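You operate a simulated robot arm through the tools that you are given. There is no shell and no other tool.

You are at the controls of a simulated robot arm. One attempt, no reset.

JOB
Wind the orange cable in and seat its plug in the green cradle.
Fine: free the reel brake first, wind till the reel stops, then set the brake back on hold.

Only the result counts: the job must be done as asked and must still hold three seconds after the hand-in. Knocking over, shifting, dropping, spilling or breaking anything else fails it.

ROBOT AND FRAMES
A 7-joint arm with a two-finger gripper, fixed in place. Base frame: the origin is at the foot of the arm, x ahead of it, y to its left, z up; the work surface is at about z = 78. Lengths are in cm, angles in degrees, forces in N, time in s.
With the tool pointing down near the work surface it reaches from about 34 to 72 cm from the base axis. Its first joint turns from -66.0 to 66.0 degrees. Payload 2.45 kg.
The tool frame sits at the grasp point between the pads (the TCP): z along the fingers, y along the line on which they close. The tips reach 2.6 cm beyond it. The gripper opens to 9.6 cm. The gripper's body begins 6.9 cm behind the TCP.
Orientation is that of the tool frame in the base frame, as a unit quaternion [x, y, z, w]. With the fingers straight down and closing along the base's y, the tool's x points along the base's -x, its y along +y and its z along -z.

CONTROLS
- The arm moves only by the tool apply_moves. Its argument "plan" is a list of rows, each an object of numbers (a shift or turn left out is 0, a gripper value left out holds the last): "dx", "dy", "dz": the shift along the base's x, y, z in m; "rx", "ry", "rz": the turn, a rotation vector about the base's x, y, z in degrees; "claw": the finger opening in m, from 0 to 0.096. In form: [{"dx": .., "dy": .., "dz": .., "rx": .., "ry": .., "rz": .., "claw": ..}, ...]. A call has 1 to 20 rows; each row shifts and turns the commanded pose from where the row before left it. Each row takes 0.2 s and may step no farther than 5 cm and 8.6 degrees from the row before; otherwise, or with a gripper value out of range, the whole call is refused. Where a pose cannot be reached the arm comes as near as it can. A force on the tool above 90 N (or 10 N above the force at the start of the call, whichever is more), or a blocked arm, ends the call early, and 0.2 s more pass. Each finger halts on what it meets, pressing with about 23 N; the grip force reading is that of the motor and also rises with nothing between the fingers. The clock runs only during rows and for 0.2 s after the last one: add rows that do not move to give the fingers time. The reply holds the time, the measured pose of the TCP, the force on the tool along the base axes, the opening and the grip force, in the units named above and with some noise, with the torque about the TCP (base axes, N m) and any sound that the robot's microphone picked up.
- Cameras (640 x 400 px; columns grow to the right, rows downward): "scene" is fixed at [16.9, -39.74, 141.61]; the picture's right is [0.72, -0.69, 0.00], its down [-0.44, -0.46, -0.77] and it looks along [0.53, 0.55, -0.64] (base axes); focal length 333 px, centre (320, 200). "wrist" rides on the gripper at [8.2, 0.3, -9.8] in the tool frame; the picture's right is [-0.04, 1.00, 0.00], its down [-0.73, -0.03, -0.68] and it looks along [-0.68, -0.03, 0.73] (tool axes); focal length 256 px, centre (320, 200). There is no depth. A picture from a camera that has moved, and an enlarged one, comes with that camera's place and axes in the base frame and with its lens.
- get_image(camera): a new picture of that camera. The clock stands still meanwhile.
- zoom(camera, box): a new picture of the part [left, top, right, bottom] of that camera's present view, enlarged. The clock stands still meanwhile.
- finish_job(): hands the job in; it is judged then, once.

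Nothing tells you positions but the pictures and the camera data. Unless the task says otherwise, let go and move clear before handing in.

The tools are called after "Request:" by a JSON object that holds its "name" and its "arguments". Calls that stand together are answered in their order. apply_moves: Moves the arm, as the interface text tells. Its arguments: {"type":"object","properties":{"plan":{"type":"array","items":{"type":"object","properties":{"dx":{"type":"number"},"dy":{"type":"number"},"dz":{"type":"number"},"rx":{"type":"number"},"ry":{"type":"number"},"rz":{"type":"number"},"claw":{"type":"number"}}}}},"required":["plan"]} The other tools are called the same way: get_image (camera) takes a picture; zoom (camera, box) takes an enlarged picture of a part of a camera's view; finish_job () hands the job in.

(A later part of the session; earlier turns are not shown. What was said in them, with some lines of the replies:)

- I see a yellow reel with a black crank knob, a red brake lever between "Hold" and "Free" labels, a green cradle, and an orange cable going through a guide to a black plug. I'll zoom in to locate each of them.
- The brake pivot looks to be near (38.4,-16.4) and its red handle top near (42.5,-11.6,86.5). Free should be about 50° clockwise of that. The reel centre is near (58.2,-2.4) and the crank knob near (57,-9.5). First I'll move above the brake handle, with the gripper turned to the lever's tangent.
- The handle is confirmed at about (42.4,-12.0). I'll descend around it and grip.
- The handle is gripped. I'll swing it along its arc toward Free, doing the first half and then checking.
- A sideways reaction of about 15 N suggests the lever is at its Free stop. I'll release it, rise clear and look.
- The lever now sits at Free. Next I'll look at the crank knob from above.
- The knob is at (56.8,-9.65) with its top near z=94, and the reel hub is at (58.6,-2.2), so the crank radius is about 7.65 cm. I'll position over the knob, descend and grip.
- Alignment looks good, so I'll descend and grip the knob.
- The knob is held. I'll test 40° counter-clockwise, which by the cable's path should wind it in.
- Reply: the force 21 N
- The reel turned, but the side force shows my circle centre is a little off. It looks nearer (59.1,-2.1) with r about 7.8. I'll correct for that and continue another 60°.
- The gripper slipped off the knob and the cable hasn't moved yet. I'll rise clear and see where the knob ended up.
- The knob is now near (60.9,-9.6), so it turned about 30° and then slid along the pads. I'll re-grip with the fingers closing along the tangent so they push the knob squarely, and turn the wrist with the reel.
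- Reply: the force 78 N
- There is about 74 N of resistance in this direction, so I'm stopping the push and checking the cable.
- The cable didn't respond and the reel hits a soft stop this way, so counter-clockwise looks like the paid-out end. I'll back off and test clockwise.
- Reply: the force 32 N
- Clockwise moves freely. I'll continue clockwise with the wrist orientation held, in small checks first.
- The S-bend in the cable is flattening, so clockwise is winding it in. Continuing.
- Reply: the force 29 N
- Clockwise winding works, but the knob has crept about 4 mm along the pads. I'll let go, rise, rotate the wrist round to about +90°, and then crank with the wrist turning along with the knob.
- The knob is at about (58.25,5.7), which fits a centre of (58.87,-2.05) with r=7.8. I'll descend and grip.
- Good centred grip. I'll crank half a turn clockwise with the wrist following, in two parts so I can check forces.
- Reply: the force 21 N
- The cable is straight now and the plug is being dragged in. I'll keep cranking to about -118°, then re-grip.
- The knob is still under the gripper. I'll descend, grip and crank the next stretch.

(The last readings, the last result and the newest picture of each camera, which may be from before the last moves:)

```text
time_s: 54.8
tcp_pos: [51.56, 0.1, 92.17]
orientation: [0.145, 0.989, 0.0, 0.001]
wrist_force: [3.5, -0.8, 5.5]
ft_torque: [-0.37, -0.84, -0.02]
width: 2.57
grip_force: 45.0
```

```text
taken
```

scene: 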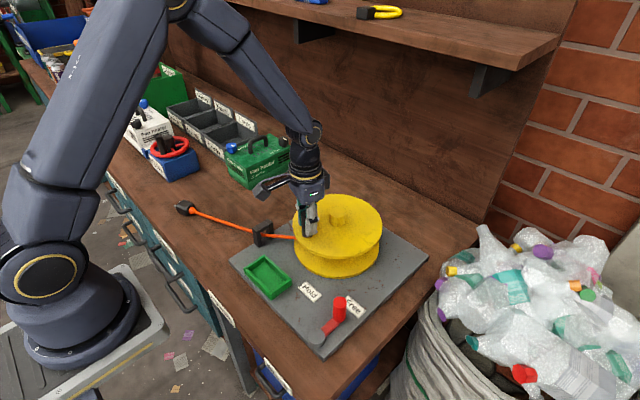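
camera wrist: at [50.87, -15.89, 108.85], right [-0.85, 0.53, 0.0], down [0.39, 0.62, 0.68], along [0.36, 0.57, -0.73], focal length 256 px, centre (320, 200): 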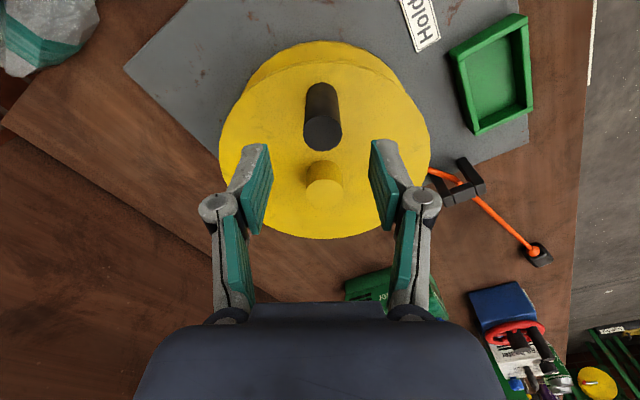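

Request:
{"name": "apply_moves", "arguments": {"plan": [{"dx": 0.00392, "dy": 0.01091, "rz": -8.5}, {"dx": 0.00549, "dy": 0.01021, "rz": -8.5}, {"dx": 0.00693, "dy": 0.00928, "rz": -8.5}, {"dx": 0.00823, "dy": 0.00816, "rz": -8.5}, {"dx": 0.00935, "dy": 0.00686, "rz": -8.5}, {"dx": 0.01026, "dy": 0.00539, "rz": -8.5}, {"dx": 0.01094, "dy": 0.00383, "rz": -8.5}, {"dx": 0.01139, "dy": 0.00216, "rz": -8.5}, {"dx": 0.01158, "dy": 0.00045, "rz": -8.5}, {"dx": 0.01152, "dy": -0.00126, "rz": -8.5}, {"dx": 0.01121, "dy": -0.00295, "rz": -8.5}, {}]}}

Request:
{"name": "get_image", "arguments": {"camera": "scene"}}

```text
time_s: 57.1
tcp_pos: [58.97, 5.66, 91.65]
orientation: [0.782, 0.623, -0.021, -0.018]
wrist_force: [-22.6, 0.2, 21.0]
ft_torque: [-0.2, -0.68, 0.0]
width: 2.69
grip_force: 45.3
stopped in row 11: the force on the tool passed its limit at 97 N (the readings are from after the stop); the commanded pose is now the measured one
```

```text
taken
```

scene: 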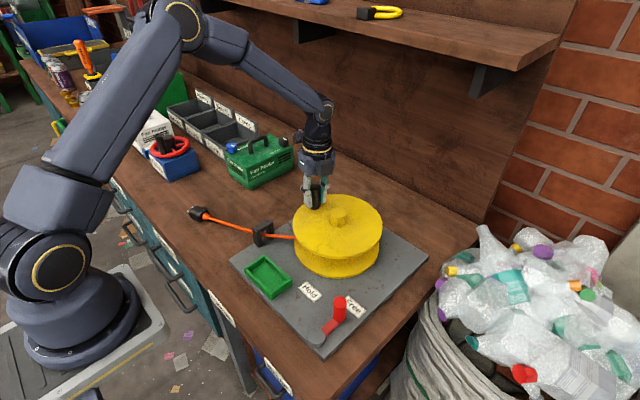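

The force limit tripped with the plug about 20 cm outside the guide, which could be the reel's end stop. I'll nudge gently to confirm it's the reel and not the arm.

Request:
{"name": "apply_moves", "arguments": {"plan": [{"dx": 0.003, "dy": -0.0001}, {"dx": 0.003, "dy": -0.0003}, {}]}}

Request:
{"name": "zoom", "arguments": {"camera": "scene", "box": [170, 150, 400, 290]}}

Request:
{"name": "get_image", "arguments": {"camera": "wrist"}}

```text
time_s: 57.9
tcp_pos: [59.04, 5.7, 91.57]
orientation: [0.783, 0.621, -0.027, -0.024]
wrist_force: [-58.6, -2.3, 38.9]
ft_torque: [-0.22, -0.47, 0.26]
width: 2.76
grip_force: 44.5
```

```text
2.78 times, centred on (285, 220) of scene
camera zoom: at [16.67, -39.75, 141.64], right [0.72, -0.69, 0.0], down [-0.44, -0.46, -0.77], along [0.53, 0.55, -0.64], focal length 926 px, centre (417, 144)
```

zoom: 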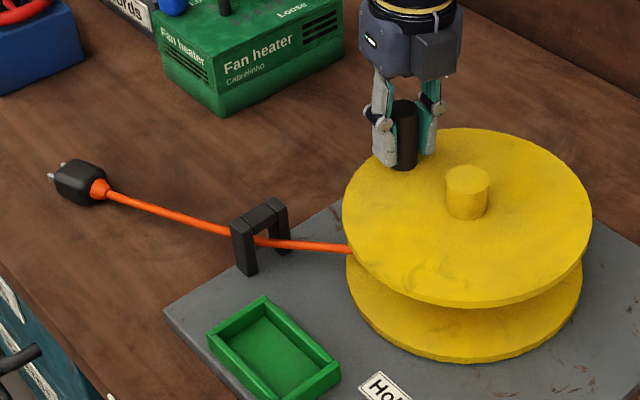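

```text
taken
camera wrist: at [61.95, 13.35, 101.16], right [0.96, -0.27, -0.07], down [-0.15, -0.71, 0.69], along [-0.23, -0.65, -0.72], focal length 256 px, centre (320, 200)
```

wrist: 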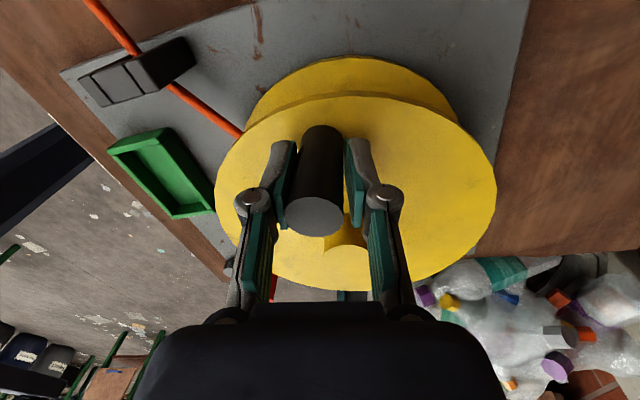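

The knob doesn't move at all under 58 N, so this is the reel's end stop. I'll relax the push, release, rise and look.

Request:
{"name": "apply_moves", "arguments": {"plan": [{"dx": -0.005}, {"claw": 0.055}, {}, {}, {"dz": 0.03}, {"dz": 0.04}, {"dz": 0.04}, {}, {}]}}

Request:
{"name": "get_image", "arguments": {"camera": "scene"}}

```text
time_s: 59.9
tcp_pos: [59.41, 5.67, 102.64]
orientation: [0.783, 0.622, -0.019, -0.016]
wrist_force: [0.2, 0.0, -0.2]
ft_torque: [0.02, 0.01, -0.02]
width: 5.5
grip_force: 0.0
```

```text
taken
```

scene: 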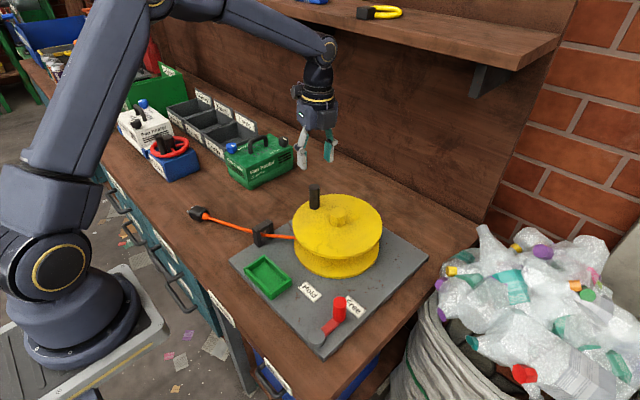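

The reel holds and the plug stays put. Now I'll return to the brake lever: level the tool, turn the wrist back and move over the handle at about (44.5,-16.5).

Request:
{"name": "apply_moves", "arguments": {"plan": [{"ry": -2.8}, {"dx": -0.01242, "dy": -0.0185, "rz": 8.4, "claw": 0.06}, {"dx": -0.01242, "dy": -0.0185, "rz": 8.4}, {"dx": -0.01242, "dy": -0.0185, "rz": 8.4}, {"dx": -0.01242, "dy": -0.0185, "rz": 8.4}, {"dx": -0.01242, "dy": -0.0185, "rz": 8.4}, {"dx": -0.01242, "dy": -0.0185, "rz": 8.4}, {"dx": -0.01242, "dy": -0.0185, "rz": 8.4}, {"dx": -0.01242, "dy": -0.0185, "rz": 8.4}, {"dx": -0.01242, "dy": -0.0185, "rz": 8.4}, {"dx": -0.01242, "dy": -0.0185, "rz": 8.4}, {"dx": -0.01242, "dy": -0.0185, "rz": 8.4}, {"dx": -0.01242, "dy": -0.0185, "rz": 8.4}, {}, {}]}}

Request:
{"name": "get_image", "arguments": {"camera": "wrist"}}

```text
time_s: 63.1
tcp_pos: [44.3, -16.45, 102.62]
orientation: [0.02, 1.0, -0.001, -0.001]
wrist_force: [-1.0, -0.2, 0.5]
ft_torque: [-0.02, 0.01, 0.03]
width: 6.01
grip_force: 0.1
```

```text
taken
camera wrist: at [36.24, -16.04, 112.34], right [0.08, 1.0, 0.0], down [0.73, -0.06, 0.68], along [0.68, -0.05, -0.73], focal length 256 px, centre (320, 200)
```

wrist: 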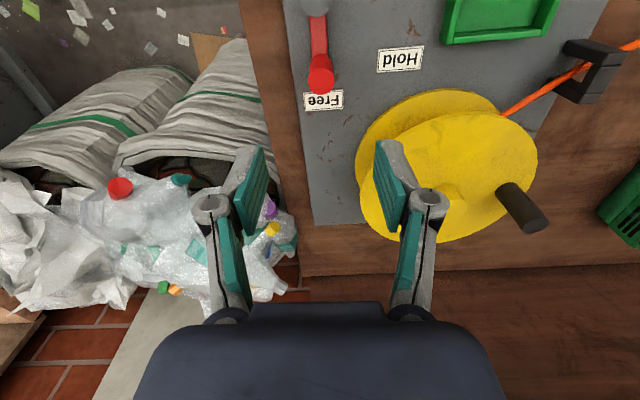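

Request:
{"name": "apply_moves", "arguments": {"plan": [{"dz": -0.04}, {"dz": -0.04}, {"dz": -0.04}, {"dz": -0.04}, {"dz": -0.011}, {}, {"claw": 0.0}, {}, {}, {}, {}]}}

Request:
{"name": "apply_moves", "arguments": {"plan": [{"dx": 0.0, "dy": 0.00436, "rz": 4.2}, {"dx": -0.00033, "dy": 0.00435, "rz": 4.2}, {"dx": -0.00064, "dy": 0.00431, "rz": 4.2}, {"dx": -0.00096, "dy": 0.00425, "rz": 4.2}, {"dx": -0.00127, "dy": 0.00418, "rz": 4.2}, {"dx": -0.00158, "dy": 0.00407, "rz": 4.2}, {"dx": -0.00184, "dy": 0.00393, "rz": 4.2}, {"dx": -0.00214, "dy": 0.00381, "rz": 4.2}, {"dx": -0.00244, "dy": 0.00363, "rz": 4.2}, {"dx": -0.00268, "dy": 0.00345, "rz": 4.2}, {"dx": -0.00292, "dy": 0.00321, "rz": 4.2}, {"dx": -0.00315, "dy": 0.00303, "rz": 4.2}, {}]}}

Request:
{"name": "zoom", "arguments": {"camera": "scene", "box": [220, 180, 440, 360]}}

```text
time_s: 65.5
tcp_pos: [44.43, -16.45, 85.5]
orientation: [0.02, 1.0, 0.0, -0.001]
wrist_force: [2.6, 9.6, -0.9]
ft_torque: [0.23, -0.07, -0.07]
width: 2.54
grip_force: 45.5
```

```text
time_s: 68.3
tcp_pos: [42.44, -12.08, 85.36]
orientation: [-0.407, 0.913, -0.001, 0.0]
wrist_force: [-6.6, -14.7, 4.9]
ft_torque: [-0.36, 0.03, 0.3]
width: 2.53
grip_force: 44.8
```

```text
2.22 times, centred on (330, 270) of scene
camera zoom: at [16.88, -39.77, 141.61], right [0.72, -0.69, 0.0], down [-0.44, -0.46, -0.77], along [0.53, 0.55, -0.64], focal length 740 px, centre (298, 44)
```

zoom: 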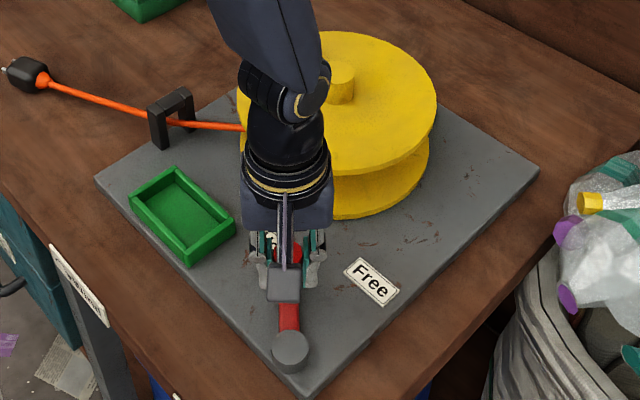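

The brake is back against its Hold stop. I'll release it, rise and check, then inspect the plug and the cradle.

Request:
{"name": "apply_moves", "arguments": {"plan": [{"claw": 0.06}, {}, {}, {"dz": 0.03}, {"dz": 0.04}, {"dz": 0.04}, {"dz": 0.04}, {"dz": 0.03, "dy": 0.02, "rz": -8}, {"dy": 0.03, "rz": -8}, {"dy": 0.03, "rz": -8}, {"dy": 0.03, "rz": -8}, {"dy": 0.03, "rz": -8}, {"dx": -0.01, "dy": 0.02, "rz": -8}, {"dx": -0.01}, {}, {}]}}

Request:
{"name": "get_image", "arguments": {"camera": "wrist"}}

Request:
{"name": "get_image", "arguments": {"camera": "scene"}}

Request:
{"name": "zoom", "arguments": {"camera": "scene", "box": [170, 190, 330, 360]}}

```text
time_s: 71.7
tcp_pos: [40.56, 3.95, 103.47]
orientation: [-0.002, 1.0, -0.002, -0.001]
wrist_force: [-0.6, -0.7, -0.8]
ft_torque: [-0.03, 0.03, -0.05]
width: 6.01
grip_force: 0.1
```

```text
taken
camera wrist: at [32.37, 4.1, 113.14], right [0.04, 1.0, 0.0], down [0.73, -0.03, 0.68], along [0.68, -0.03, -0.73], focal length 256 px, centre (320, 200)
```

wrist: 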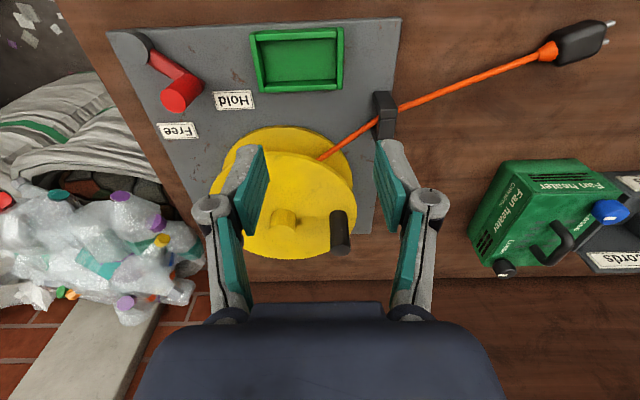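

```text
taken
```

scene: 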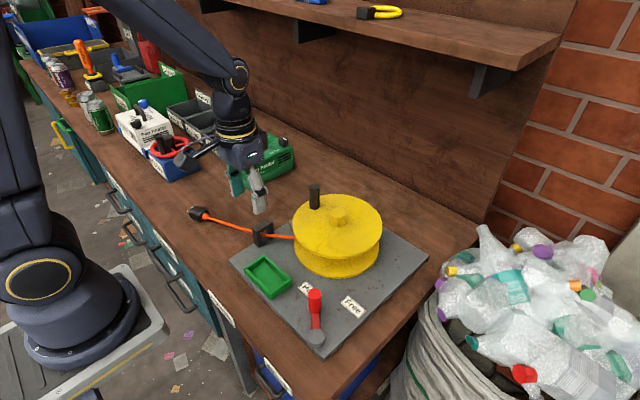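

```text
2.35 times, centred on (250, 275) of scene
camera zoom: at [16.9, -39.74, 141.61], right [0.72, -0.69, 0.0], down [-0.44, -0.46, -0.77], along [0.53, 0.55, -0.64], focal length 783 px, centre (485, 24)
```

zoom: 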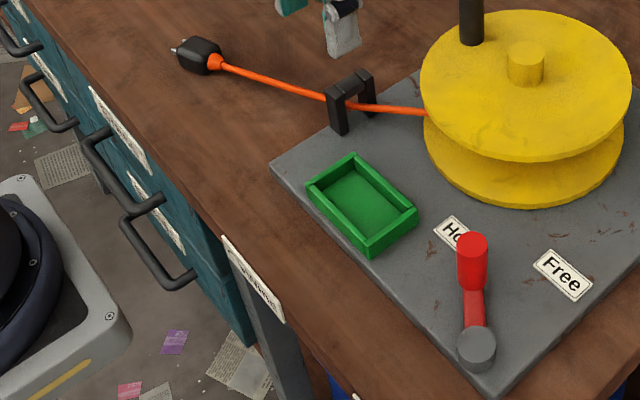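

Request:
{"name": "zoom", "arguments": {"camera": "wrist", "box": [220, 0, 420, 130]}}

Request:
{"name": "zoom", "arguments": {"camera": "wrist", "box": [480, 0, 640, 100]}}

Request:
{"name": "zoom", "arguments": {"camera": "scene", "box": [175, 190, 275, 260]}}

Request:
{"name": "zoom", "arguments": {"camera": "scene", "box": [230, 230, 330, 310]}}

```text
3.08 times, centred on (320, 65) of wrist
camera zoom: at [32.37, 4.1, 113.14], right [0.04, 1.0, 0.0], down [0.73, -0.03, 0.68], along [0.68, -0.03, -0.73], focal length 788 px, centre (320, 615)
```

zoom: 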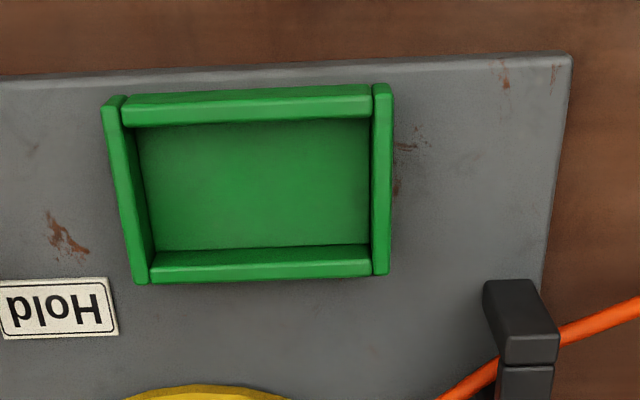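

```text
4.00 times, centred on (560, 50) of wrist
camera zoom: at [32.37, 4.1, 113.14], right [0.04, 1.0, 0.0], down [0.73, -0.03, 0.68], along [0.68, -0.03, -0.73], focal length 1024 px, centre (-640, 800)
```

zoom: 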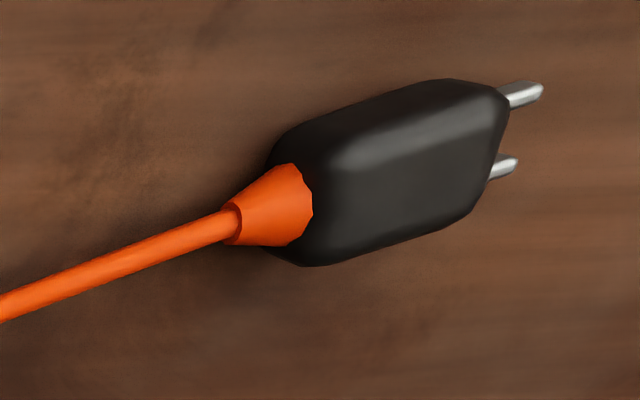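

```text
5.71 times, centred on (225, 225) of scene
camera zoom: at [16.9, -39.74, 141.61], right [0.72, -0.69, 0.0], down [-0.44, -0.46, -0.77], along [0.53, 0.55, -0.64], focal length 1902 px, centre (863, 57)
```

zoom: 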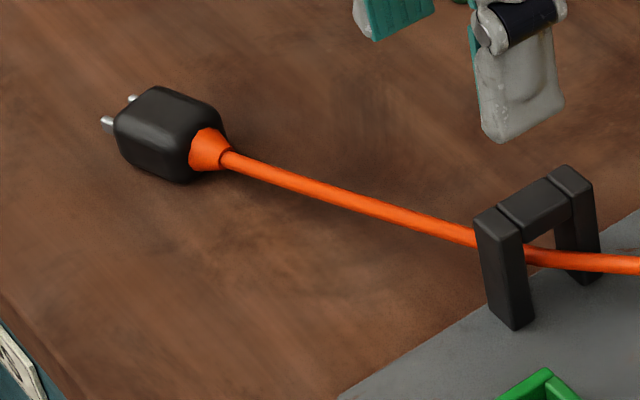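

```text
5.00 times, centred on (280, 270) of scene
camera zoom: at [16.9, -39.74, 141.61], right [0.72, -0.69, 0.0], down [-0.44, -0.46, -0.77], along [0.53, 0.55, -0.64], focal length 1664 px, centre (520, -150)
```

zoom: 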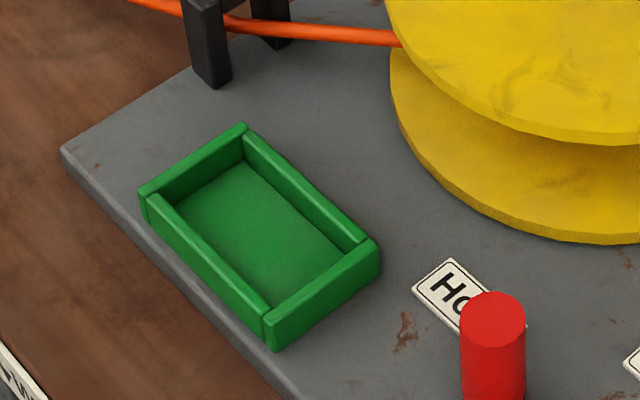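

The cradle is a four-walled tray spanning x 37.4–43.4 and y -3.5–6.1, with its long axis along y and its wall top near z=82. The plug lies near (40.2,33.3), prongs pointing about 107°. I'll move over the plug, with the gripper closing across its width, to measure it closer.

Request:
{"name": "apply_moves", "arguments": {"plan": [{"dy": 0.0325, "rz": -8.1}, {"dy": 0.0325, "rz": -8.1}, {"dy": 0.0325, "rz": -8.1}, {"dy": 0.0325, "rz": -8.1}, {"dy": 0.0325, "rz": -8.1}, {"dy": 0.0325, "rz": -8.1}, {"dy": 0.0325, "rz": -8.1, "dz": -0.01}, {"dy": 0.0325, "rz": -8.1, "dz": -0.01}, {"dy": 0.0325, "rz": -8.1, "dz": -0.01}, {}, {}]}}

Request:
{"name": "get_image", "arguments": {"camera": "wrist"}}

Request:
{"name": "get_image", "arguments": {"camera": "scene"}}

```text
time_s: 74.1
tcp_pos: [40.5, 33.49, 100.43]
orientation: [0.593, 0.805, 0.0, -0.001]
wrist_force: [0.1, 0.2, -0.4]
ft_torque: [0.03, 0.0, 0.01]
width: 5.98
grip_force: 0.1
```

```text
taken
camera wrist: at [38.4, 41.18, 110.24], right [0.97, 0.26, 0.0], down [0.19, -0.71, 0.68], along [0.17, -0.66, -0.73], focal length 256 px, centre (320, 200)
```

wrist: 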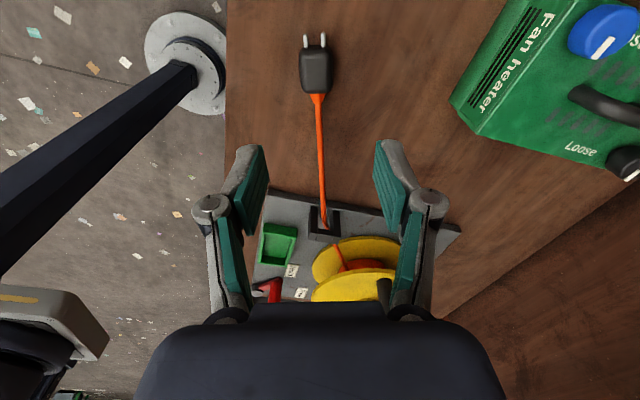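

```text
taken
```

scene: 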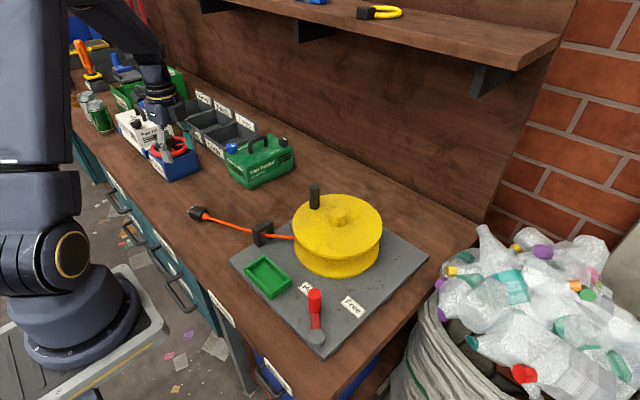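

Request:
{"name": "zoom", "arguments": {"camera": "wrist", "box": [270, 20, 370, 120]}}

```text
4.00 times, centred on (320, 70) of wrist
camera zoom: at [38.4, 41.18, 110.24], right [0.97, 0.26, 0.0], down [0.19, -0.71, 0.68], along [0.17, -0.66, -0.73], focal length 1024 px, centre (320, 720)
```

zoom: 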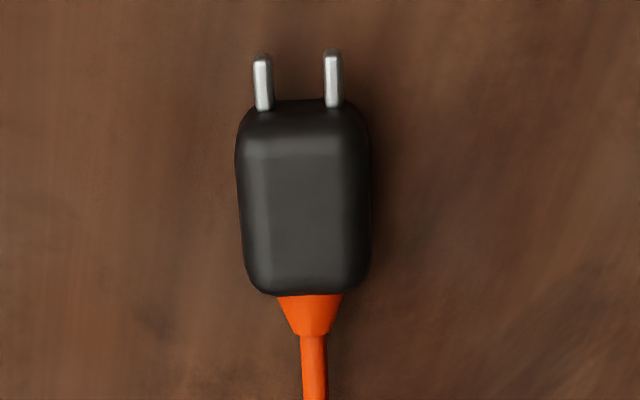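

The plug body is about 5 × 3.7 × 2 cm, centred near (40.05,32.75). The cradle has no room for the fingers beside the plug, so I'll grip only its upper part. Descending part way to check alignment first.

Request:
{"name": "apply_moves", "arguments": {"plan": [{"dx": -0.0045, "dy": -0.0075, "dz": -0.04}, {"dz": -0.04}, {"dz": -0.03}, {}, {}]}}

Request:
{"name": "get_image", "arguments": {"camera": "wrist"}}

Request:
{"name": "zoom", "arguments": {"camera": "scene", "box": [150, 170, 250, 240]}}

```text
time_s: 75.3
tcp_pos: [40.27, 32.62, 89.52]
orientation: [0.594, 0.804, 0.0, -0.002]
wrist_force: [0.1, -0.2, 0.3]
ft_torque: [0.01, 0.01, -0.01]
width: 5.99
grip_force: 0.0
```

```text
taken
camera wrist: at [38.14, 40.38, 99.3], right [0.97, 0.26, 0.0], down [0.19, -0.71, 0.68], along [0.17, -0.66, -0.73], focal length 256 px, centre (320, 200)
```

wrist: 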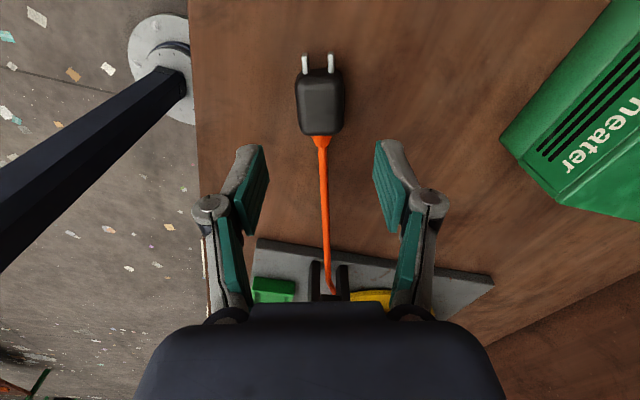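

```text
5.71 times, centred on (200, 205) of scene
camera zoom: at [16.91, -39.74, 141.61], right [0.72, -0.69, 0.0], down [-0.44, -0.46, -0.77], along [0.53, 0.55, -0.64], focal length 1902 px, centre (1006, 171)
```

zoom: 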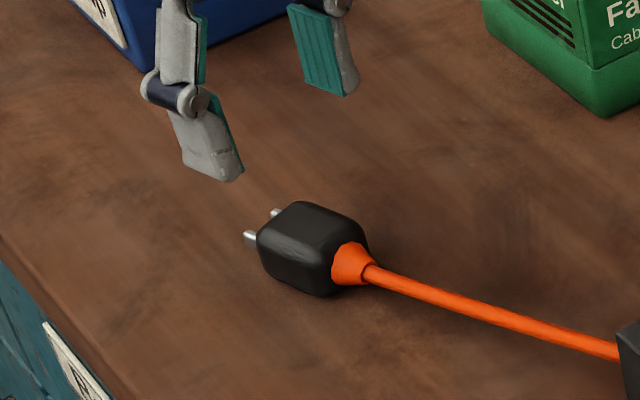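

Request:
{"name": "apply_moves", "arguments": {"plan": [{"dx": -0.0015, "dy": -0.002, "dz": -0.03}, {"dz": -0.03}, {"dz": -0.02}, {}, {}]}}

Request:
{"name": "zoom", "arguments": {"camera": "scene", "box": [150, 170, 250, 240]}}

Request:
{"name": "get_image", "arguments": {"camera": "wrist"}}

```text
time_s: 76.5
tcp_pos: [39.99, 32.51, 81.46]
orientation: [0.593, 0.805, 0.0, 0.0]
wrist_force: [0.0, -0.2, -0.3]
ft_torque: [0.03, -0.03, 0.0]
width: 6.01
grip_force: 0.0
```

```text
5.71 times, centred on (200, 205) of scene
camera zoom: at [16.91, -39.74, 141.61], right [0.72, -0.69, 0.0], down [-0.44, -0.46, -0.77], along [0.53, 0.55, -0.64], focal length 1902 px, centre (1006, 171)
```

zoom: 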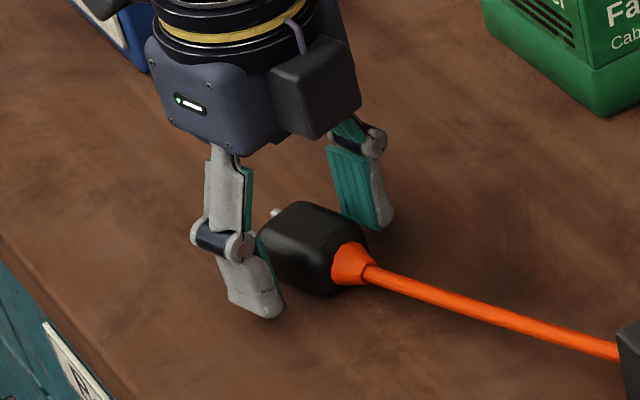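

```text
taken
camera wrist: at [37.9, 40.13, 91.23], right [0.97, 0.26, 0.0], down [0.19, -0.71, 0.68], along [0.17, -0.66, -0.73], focal length 256 px, centre (320, 200)
```

wrist: 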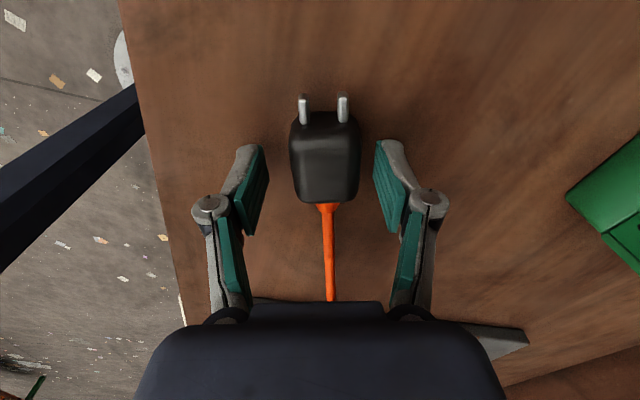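

Request:
{"name": "apply_moves", "arguments": {"plan": [{"claw": 0.02}, {}, {}, {}, {}]}}

Request:
{"name": "get_image", "arguments": {"camera": "wrist"}}

Request:
{"name": "zoom", "arguments": {"camera": "scene", "box": [150, 170, 250, 240]}}

```text
time_s: 77.7
tcp_pos: [39.97, 32.35, 81.38]
orientation: [0.594, 0.805, -0.001, -0.001]
wrist_force: [-0.3, -0.5, 1.4]
ft_torque: [-0.02, 0.01, -0.01]
width: 3.56
grip_force: 23.0
```

```text
taken
camera wrist: at [37.91, 40.13, 91.25], right [0.97, 0.26, 0.0], down [0.19, -0.71, 0.68], along [0.17, -0.66, -0.73], focal length 256 px, centre (320, 200)
```

wrist: 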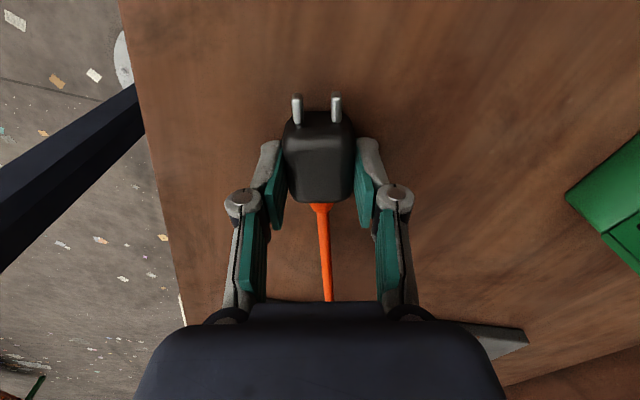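

```text
5.71 times, centred on (200, 205) of scene
camera zoom: at [16.9, -39.74, 141.61], right [0.72, -0.69, 0.0], down [-0.44, -0.46, -0.77], along [0.53, 0.55, -0.64], focal length 1902 px, centre (1006, 171)
```

zoom: 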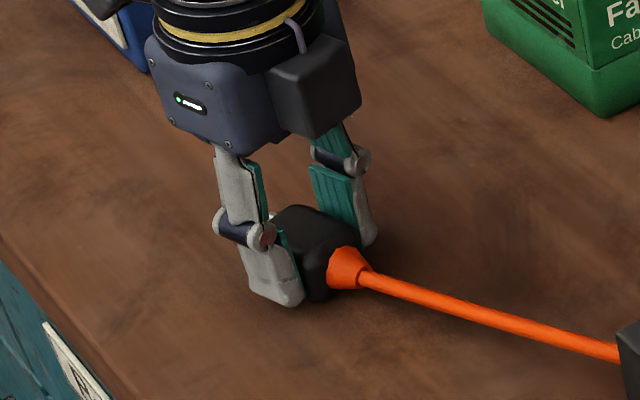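

The plug is gripped at 3.56 cm width and centred in the hand. I'll lift it while moving toward the guide to keep slack in the cable, then check.

Request:
{"name": "apply_moves", "arguments": {"plan": [{"dx": 0.001, "dy": -0.01, "dz": 0.01, "claw": 0.0}, {"dx": 0.001, "dy": -0.015, "dz": 0.02}, {"dx": 0.001, "dy": -0.015, "dz": 0.02}, {"dx": 0.001, "dy": -0.015, "dz": 0.02}, {"dy": -0.015, "dz": 0.015}, {}]}}

Request:
{"name": "get_image", "arguments": {"camera": "scene"}}

Request:
{"name": "get_image", "arguments": {"camera": "wrist"}}

```text
time_s: 79.1
tcp_pos: [40.33, 25.21, 89.94]
orientation: [0.594, 0.805, 0.0, -0.001]
wrist_force: [0.0, -0.4, -1.3]
ft_torque: [0.0, 0.02, -0.02]
width: 3.52
grip_force: 22.9
```

```text
taken
```

scene: 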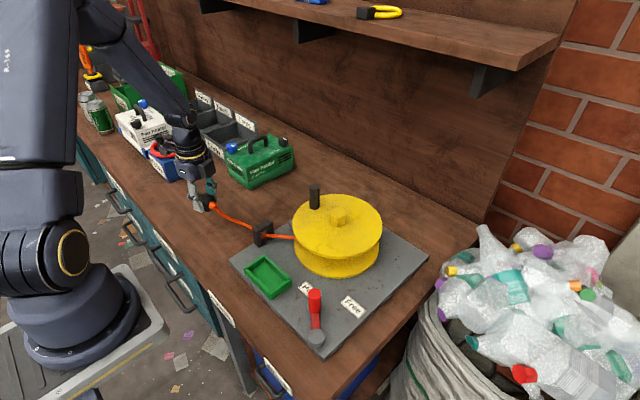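

```text
taken
camera wrist: at [38.16, 32.99, 99.67], right [0.97, 0.26, 0.0], down [0.19, -0.71, 0.68], along [0.17, -0.66, -0.73], focal length 256 px, centre (320, 200)
```

wrist: 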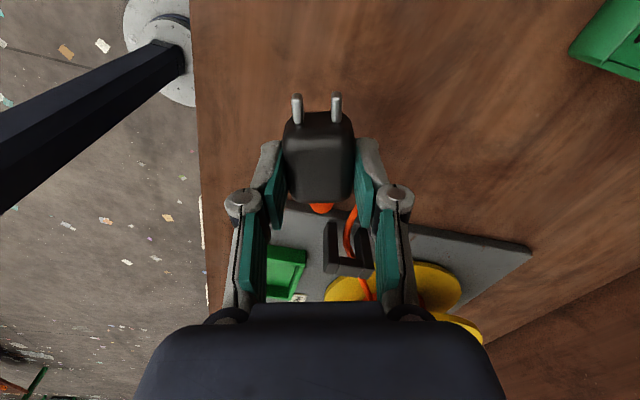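

The plug is held well and the cable is slack. I'll carry it over to the cradle while turning it about 163°, so the cable end faces the guide side.

Request:
{"name": "apply_moves", "arguments": {"plan": [{"dy": -0.012, "rz": 8.14}, {"dy": -0.012, "rz": 8.14}, {"dy": -0.012, "rz": 8.14}, {"dy": -0.012, "rz": 8.14}, {"dy": -0.012, "rz": 8.14}, {"dy": -0.012, "rz": 8.14}, {"dy": -0.012, "rz": 8.14}, {"dy": -0.012, "rz": 8.14}, {"dy": -0.012, "rz": 8.14}, {"dy": -0.012, "rz": 8.14}]}}

Request:
{"name": "get_image", "arguments": {"camera": "scene"}}

```text
time_s: 81.3
tcp_pos: [40.34, 13.39, 89.86]
orientation: [-0.077, 0.997, -0.001, -0.001]
wrist_force: [-0.5, -0.1, -0.8]
ft_torque: [0.01, -0.02, 0.02]
width: 3.54
grip_force: 22.4
```

```text
taken
```

scene: 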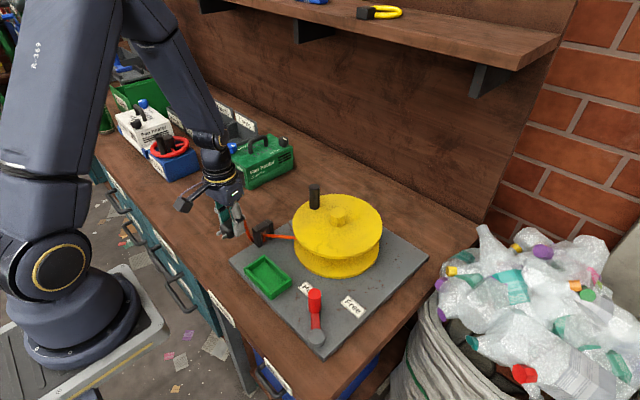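

Request:
{"name": "apply_moves", "arguments": {"plan": [{"dy": -0.012, "rz": 8.14}, {"dy": -0.012, "rz": 8.14}, {"dy": -0.012, "rz": 8.14}, {"dy": -0.012, "rz": 8.14}, {"dy": -0.012, "rz": 8.14}, {"dy": -0.012, "rz": 8.14}, {"dy": -0.012, "rz": 8.14}, {"dy": -0.012, "rz": 8.14}, {"dy": -0.012, "rz": 8.14}, {"dy": -0.012, "rz": 8.14}, {}, {}]}}

Request:
{"name": "get_image", "arguments": {"camera": "scene"}}

Request:
{"name": "get_image", "arguments": {"camera": "wrist"}}

Request:
{"name": "zoom", "arguments": {"camera": "scene", "box": [210, 200, 330, 310]}}

```text
time_s: 83.9
tcp_pos: [40.29, 1.48, 90.01]
orientation: [0.707, -0.707, 0.001, 0.0]
wrist_force: [-0.1, 0.0, -1.3]
ft_torque: [-0.03, -0.01, -0.02]
width: 3.54
grip_force: 22.8
```

```text
taken
```

scene: 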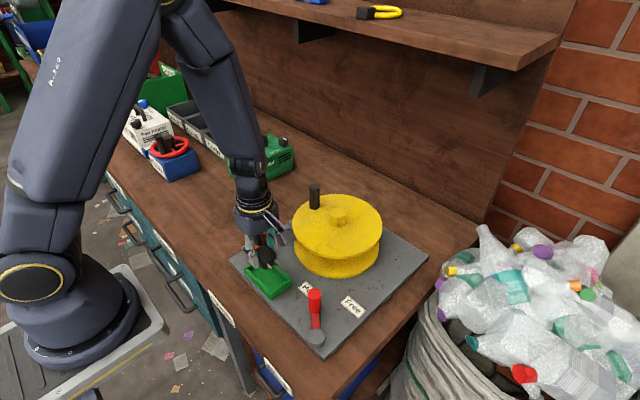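

```text
taken
camera wrist: at [39.94, -6.88, 99.74], right [-1.0, 0.04, 0.0], down [0.03, 0.73, 0.68], along [0.03, 0.68, -0.73], focal length 256 px, centre (320, 200)
```

wrist: 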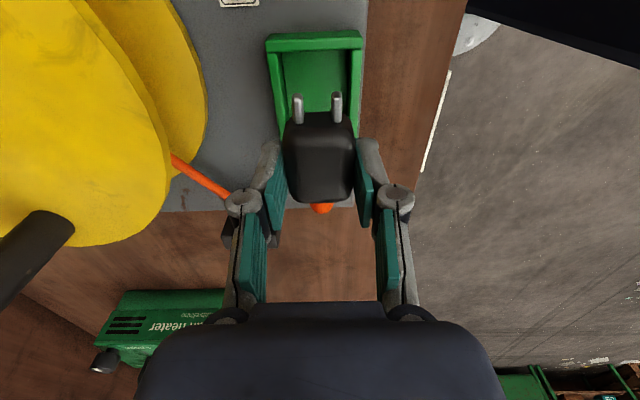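

```text
3.64 times, centred on (270, 255) of scene
camera zoom: at [16.91, -39.74, 141.61], right [0.72, -0.69, 0.0], down [-0.44, -0.46, -0.77], along [0.53, 0.55, -0.64], focal length 1210 px, centre (502, 0)
```

zoom: 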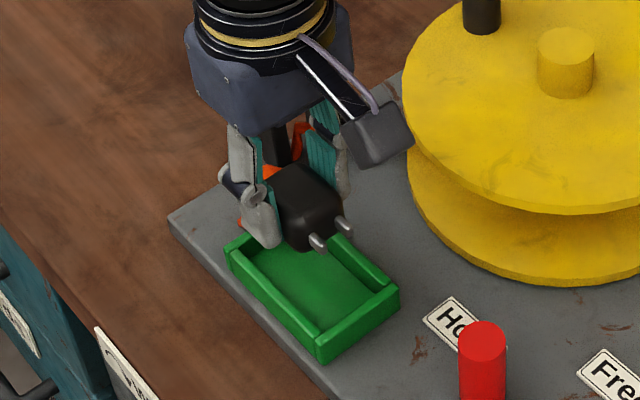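

The plug is lined up over the cradle. I'll make a small centring correction, then lower it until it is inside the walls with the fingertips just above the rim.

Request:
{"name": "apply_moves", "arguments": {"plan": [{"dx": 0.0013, "dy": -0.0018, "dz": -0.015}, {"dz": -0.015}, {"dz": -0.012}, {"dz": -0.007}, {}, {}]}}

Request:
{"name": "get_image", "arguments": {"camera": "wrist"}}

Request:
{"name": "zoom", "arguments": {"camera": "scene", "box": [220, 220, 320, 310]}}

```text
time_s: 85.3
tcp_pos: [40.51, 1.15, 84.99]
orientation: [-0.707, 0.707, -0.002, 0.0]
wrist_force: [-0.9, 0.0, -0.9]
ft_torque: [0.04, 0.0, 0.0]
width: 3.51
grip_force: 22.9
```

```text
taken
camera wrist: at [40.16, -7.12, 94.75], right [-1.0, 0.04, 0.0], down [0.03, 0.73, 0.68], along [0.03, 0.68, -0.73], focal length 256 px, centre (320, 200)
```

wrist: 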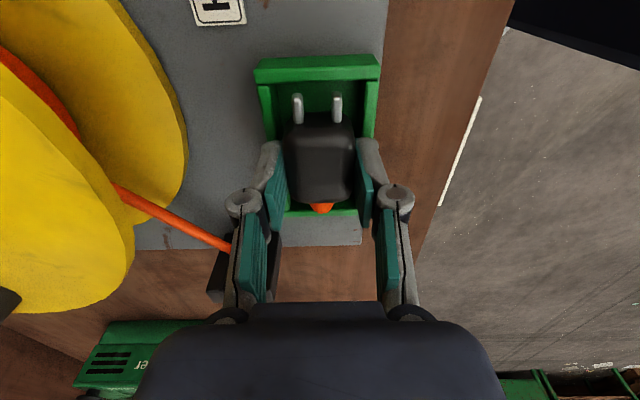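

```text
4.44 times, centred on (270, 265) of scene
camera zoom: at [16.91, -39.74, 141.61], right [0.72, -0.69, 0.0], down [-0.44, -0.46, -0.77], along [0.53, 0.55, -0.64], focal length 1479 px, centre (542, -89)
```

zoom: 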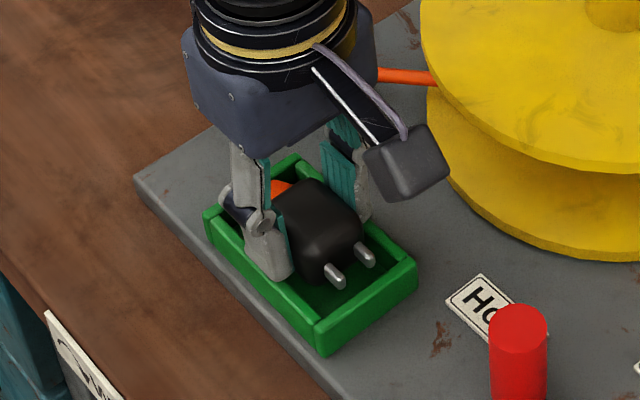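

Request:
{"name": "apply_moves", "arguments": {"plan": [{"dz": -0.0015}, {"dz": -0.001}, {}]}}

Request:
{"name": "zoom", "arguments": {"camera": "scene", "box": [240, 235, 300, 295]}}

Request:
{"name": "zoom", "arguments": {"camera": "wrist", "box": [240, 40, 400, 260]}}

```text
time_s: 86.1
tcp_pos: [40.46, 1.2, 84.76]
orientation: [-0.707, 0.707, -0.001, 0.0]
wrist_force: [-0.3, -0.2, -0.7]
ft_torque: [-0.01, 0.02, 0.0]
width: 3.55
grip_force: 23.5
```

```text
6.67 times, centred on (270, 265) of scene
camera zoom: at [16.91, -39.74, 141.61], right [0.72, -0.69, 0.0], down [-0.44, -0.46, -0.77], along [0.53, 0.55, -0.64], focal length 2219 px, centre (653, -233)
```

zoom: 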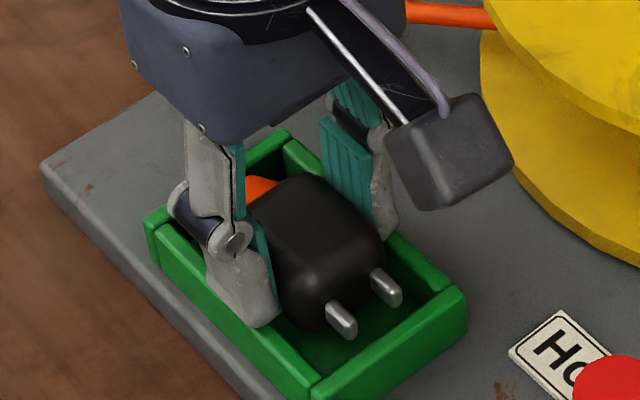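

```text
1.82 times, centred on (320, 150) of wrist
camera zoom: at [40.1, -7.13, 94.52], right [-1.0, 0.04, 0.0], down [0.03, 0.73, 0.68], along [0.03, 0.68, -0.73], focal length 465 px, centre (320, 291)
```

zoom: 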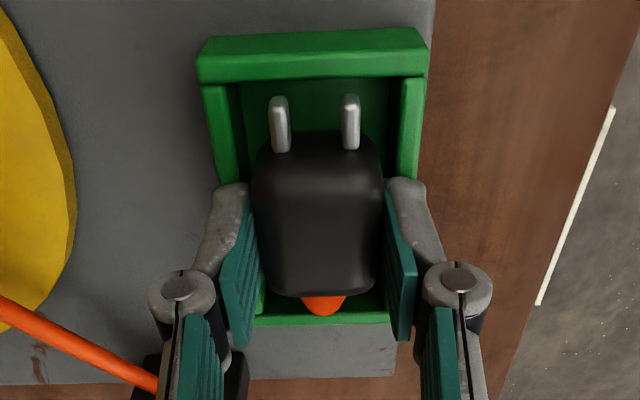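

Request:
{"name": "apply_moves", "arguments": {"plan": [{"dz": -0.001}, {"dz": -0.001}, {}]}}

Request:
{"name": "apply_moves", "arguments": {"plan": [{"dz": -0.001}, {"dz": -0.001}, {}]}}

```text
time_s: 86.9
tcp_pos: [40.43, 1.17, 84.74]
orientation: [0.707, -0.707, 0.002, 0.001]
wrist_force: [-6.2, -1.3, 35.1]
ft_torque: [0.04, 0.46, 0.02]
width: 3.53
grip_force: 23.4
```

```text
time_s: 87.5
tcp_pos: [40.38, 1.1, 84.59]
orientation: [0.708, -0.706, 0.002, 0.0]
wrist_force: [-6.8, 1.5, 30.6]
ft_torque: [0.1, 0.58, -0.02]
width: 3.56
grip_force: 23.3
stopped in row 2: the force on the tool passed its limit at 96 N (the readings are from after the stop); the commanded pose is now the measured one
```

The fingertips are touching the rim, as expected. I'll back up slightly so nothing rubs, then open and let the plug settle into the tray.

Request:
{"name": "apply_moves", "arguments": {"plan": [{"dz": 0.003}, {}, {"claw": 0.05}, {}, {}, {}]}}

Request:
{"name": "zoom", "arguments": {"camera": "wrist", "box": [240, 40, 400, 260]}}

Request:
{"name": "zoom", "arguments": {"camera": "scene", "box": [220, 220, 320, 310]}}

```text
time_s: 88.9
tcp_pos: [40.54, 1.22, 84.82]
orientation: [-0.707, 0.707, -0.002, 0.0]
wrist_force: [-0.7, -0.8, -0.2]
ft_torque: [0.03, 0.01, 0.0]
width: 5.01
grip_force: 0.1
```

```text
1.82 times, centred on (320, 150) of wrist
camera zoom: at [40.17, -7.09, 94.64], right [-1.0, 0.04, 0.0], down [0.03, 0.74, 0.68], along [0.03, 0.68, -0.74], focal length 465 px, centre (320, 291)
```

zoom: 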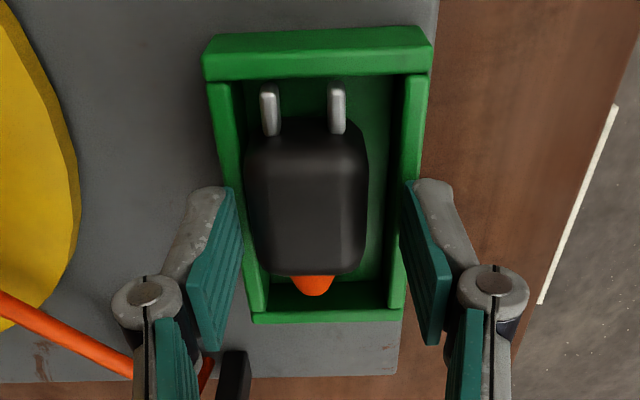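

```text
4.44 times, centred on (270, 265) of scene
camera zoom: at [16.91, -39.74, 141.61], right [0.72, -0.69, 0.0], down [-0.44, -0.46, -0.77], along [0.53, 0.55, -0.64], focal length 1479 px, centre (542, -89)
```

zoom: 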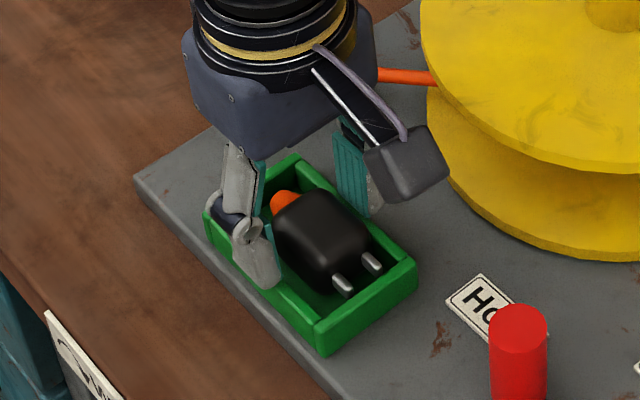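

The plug has dropped into the tray. I'll rise clear and check everything.

Request:
{"name": "apply_moves", "arguments": {"plan": [{"dz": 0.03}, {"dz": 0.04}, {"dz": 0.04}, {"dz": 0.04}, {"dy": -0.03, "rz": -8}, {"dy": -0.03, "rz": -8}, {"dy": -0.03, "rz": -8}, {"dy": -0.03, "rz": -8}, {"rz": -8}, {"rz": -8}, {"rz": -8}, {"rz": -8}, {}, {}]}}

Request:
{"name": "get_image", "arguments": {"camera": "scene"}}

Request:
{"name": "get_image", "arguments": {"camera": "wrist"}}

Request:
{"name": "zoom", "arguments": {"camera": "scene", "box": [220, 180, 440, 360]}}

```text
time_s: 91.9
tcp_pos: [40.48, -10.87, 99.93]
orientation: [-0.225, 0.974, -0.002, -0.001]
wrist_force: [-0.4, -0.1, 0.3]
ft_torque: [-0.01, -0.01, 0.02]
width: 5.0
grip_force: 0.0
```

```text
taken
```

scene: 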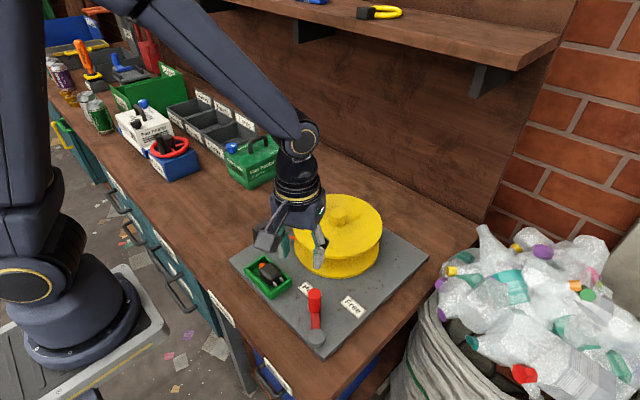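

```text
taken
camera wrist: at [33.0, -14.21, 109.62], right [-0.4, 0.92, 0.0], down [0.67, 0.3, 0.68], along [0.62, 0.27, -0.74], focal length 256 px, centre (320, 200)
```

wrist: 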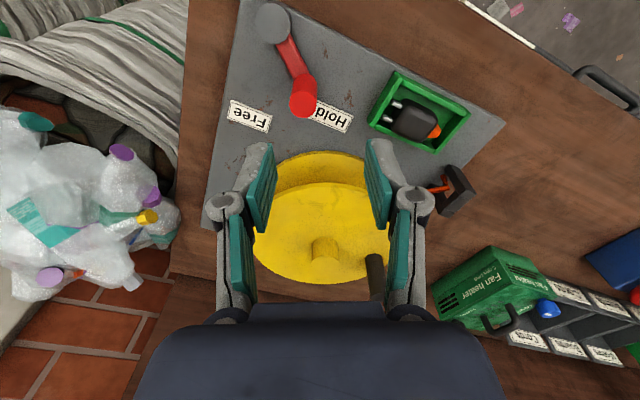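

```text
2.22 times, centred on (330, 270) of scene
camera zoom: at [16.9, -39.74, 141.61], right [0.72, -0.69, 0.0], down [-0.44, -0.46, -0.77], along [0.53, 0.55, -0.64], focal length 740 px, centre (298, 44)
```

zoom: 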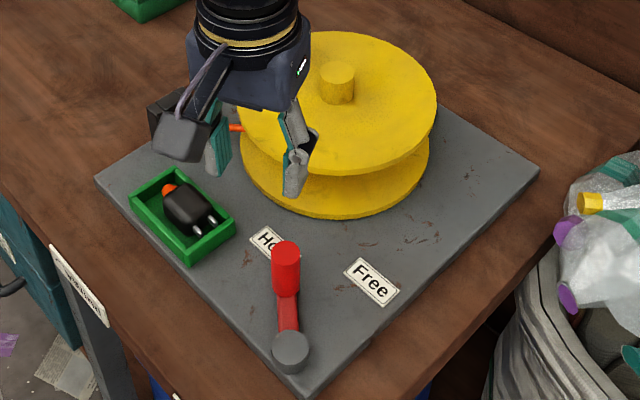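

Request:
{"name": "zoom", "arguments": {"camera": "wrist", "box": [350, 50, 490, 220]}}

Request:
{"name": "zoom", "arguments": {"camera": "scene", "box": [230, 230, 320, 310]}}

```text
2.35 times, centred on (420, 135) of wrist
camera zoom: at [33.0, -14.21, 109.62], right [-0.4, 0.92, 0.0], down [0.67, 0.3, 0.68], along [0.62, 0.27, -0.74], focal length 602 px, centre (85, 353)
```

zoom: 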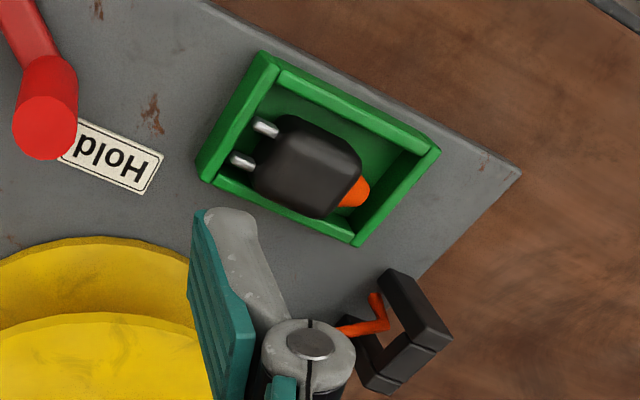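

```text
5.00 times, centred on (275, 270) of scene
camera zoom: at [16.9, -39.74, 141.61], right [0.72, -0.69, 0.0], down [-0.44, -0.46, -0.77], along [0.53, 0.55, -0.64], focal length 1664 px, centre (545, -150)
```

zoom: 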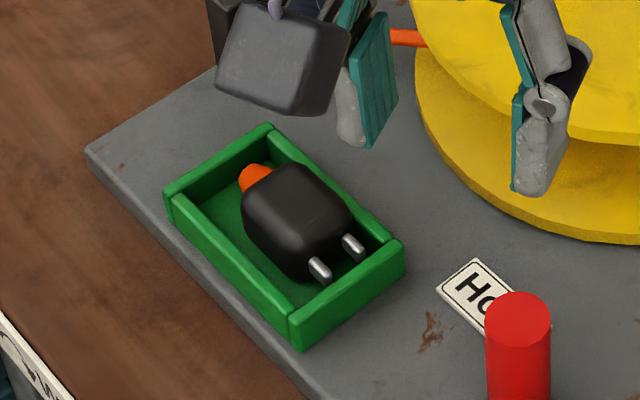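

The plug is lying flat inside the tray and the lever is on Hold. I'll move the arm well clear and do a final check of the reel and cradle.

Request:
{"name": "apply_moves", "arguments": {"plan": [{"dz": 0.03, "dy": 0.02, "rz": -6.5}, {"dz": 0.03, "dy": 0.03, "rz": -6.5}, {"dz": 0.03, "dy": 0.03, "rz": -6.5}, {"dz": 0.03, "dy": 0.03, "rz": -6.5}, {"dz": 0.03, "dy": 0.03}, {"dy": 0.04}, {"dy": 0.04}, {}, {}]}}

Request:
{"name": "get_image", "arguments": {"camera": "scene"}}

Request:
{"name": "zoom", "arguments": {"camera": "scene", "box": [220, 180, 440, 360]}}

Request:
{"name": "get_image", "arguments": {"camera": "wrist"}}

```text
time_s: 93.9
tcp_pos: [40.5, 11.15, 114.84]
orientation: [0.0, 1.0, -0.001, -0.001]
wrist_force: [0.9, 0.3, 0.1]
ft_torque: [0.03, -0.01, -0.01]
width: 5.0
grip_force: 0.0
```

```text
taken
```

scene: 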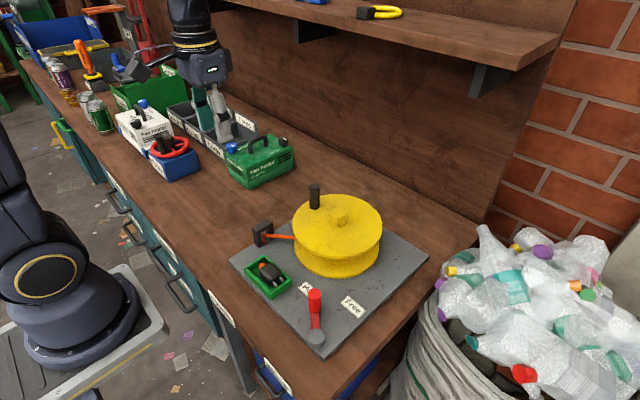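

```text
2.22 times, centred on (330, 270) of scene
camera zoom: at [16.91, -39.74, 141.61], right [0.72, -0.69, 0.0], down [-0.44, -0.46, -0.77], along [0.53, 0.55, -0.64], focal length 740 px, centre (298, 44)
```

zoom: 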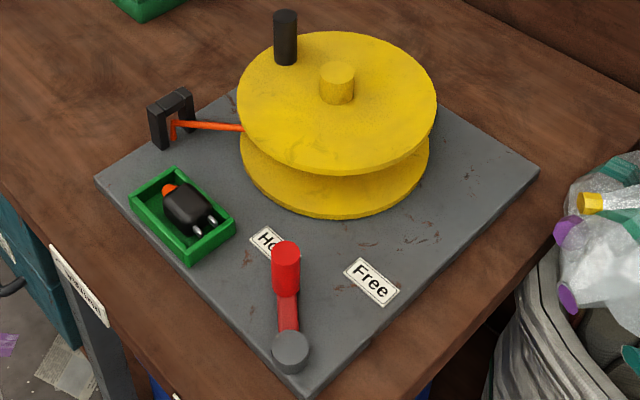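

```text
taken
camera wrist: at [32.25, 11.4, 124.74], right [0.04, 1.0, 0.0], down [0.74, -0.03, 0.68], along [0.68, -0.03, -0.74], focal length 256 px, centre (320, 200)
```

wrist: 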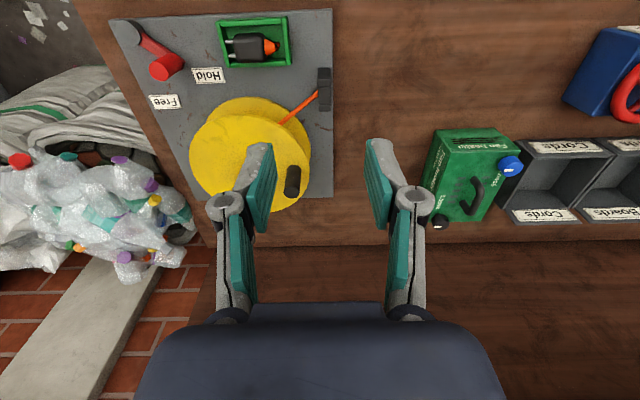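

Everything looks right. The reel is at its stop, the brake handle is back exactly at its original Hold position, and the plug lies flat inside the green cradle. The arm is clear and nothing else was disturbed, so I'm handing in.

Request:
{"name": "finish_job", "arguments": {}}

```text
The job is handed in.
```

The cable is wound in to the reel's stop, the brake is back on Hold, and the plug is in the green cradle. I've handed the job in but haven't seen the verdict.

- **Brake:** I swung the lever to Free before winding and back to Hold afterwards. In the last picture the handle is in its original Hold position.
- **Winding:** My first turns went the wrong way, counter-clockwise. The reel met firm resistance there, up to about 74 N, and I slipped off the crank knob once before reversing. Clockwise drew the cable in until the reel stopped. A further push of about 58 N did not move the crank knob, so I took that as the end stop.
- **Plug:** I let it drop about 1 cm into the tray because the fingers don't fit beside it. It lies flat inside the walls, slightly turned and against one side wall. Just before letting go, the fingertips pressed on the cradle rim and tripped the force limit once at 96 N. I saw no shift in the cradle or board afterwards.
- **Cable:** About 20 cm stayed outside the guide when the reel stopped. That stretch is not visible in the final pictures.

The arm is clear and nothing else on the bench looks disturbed.
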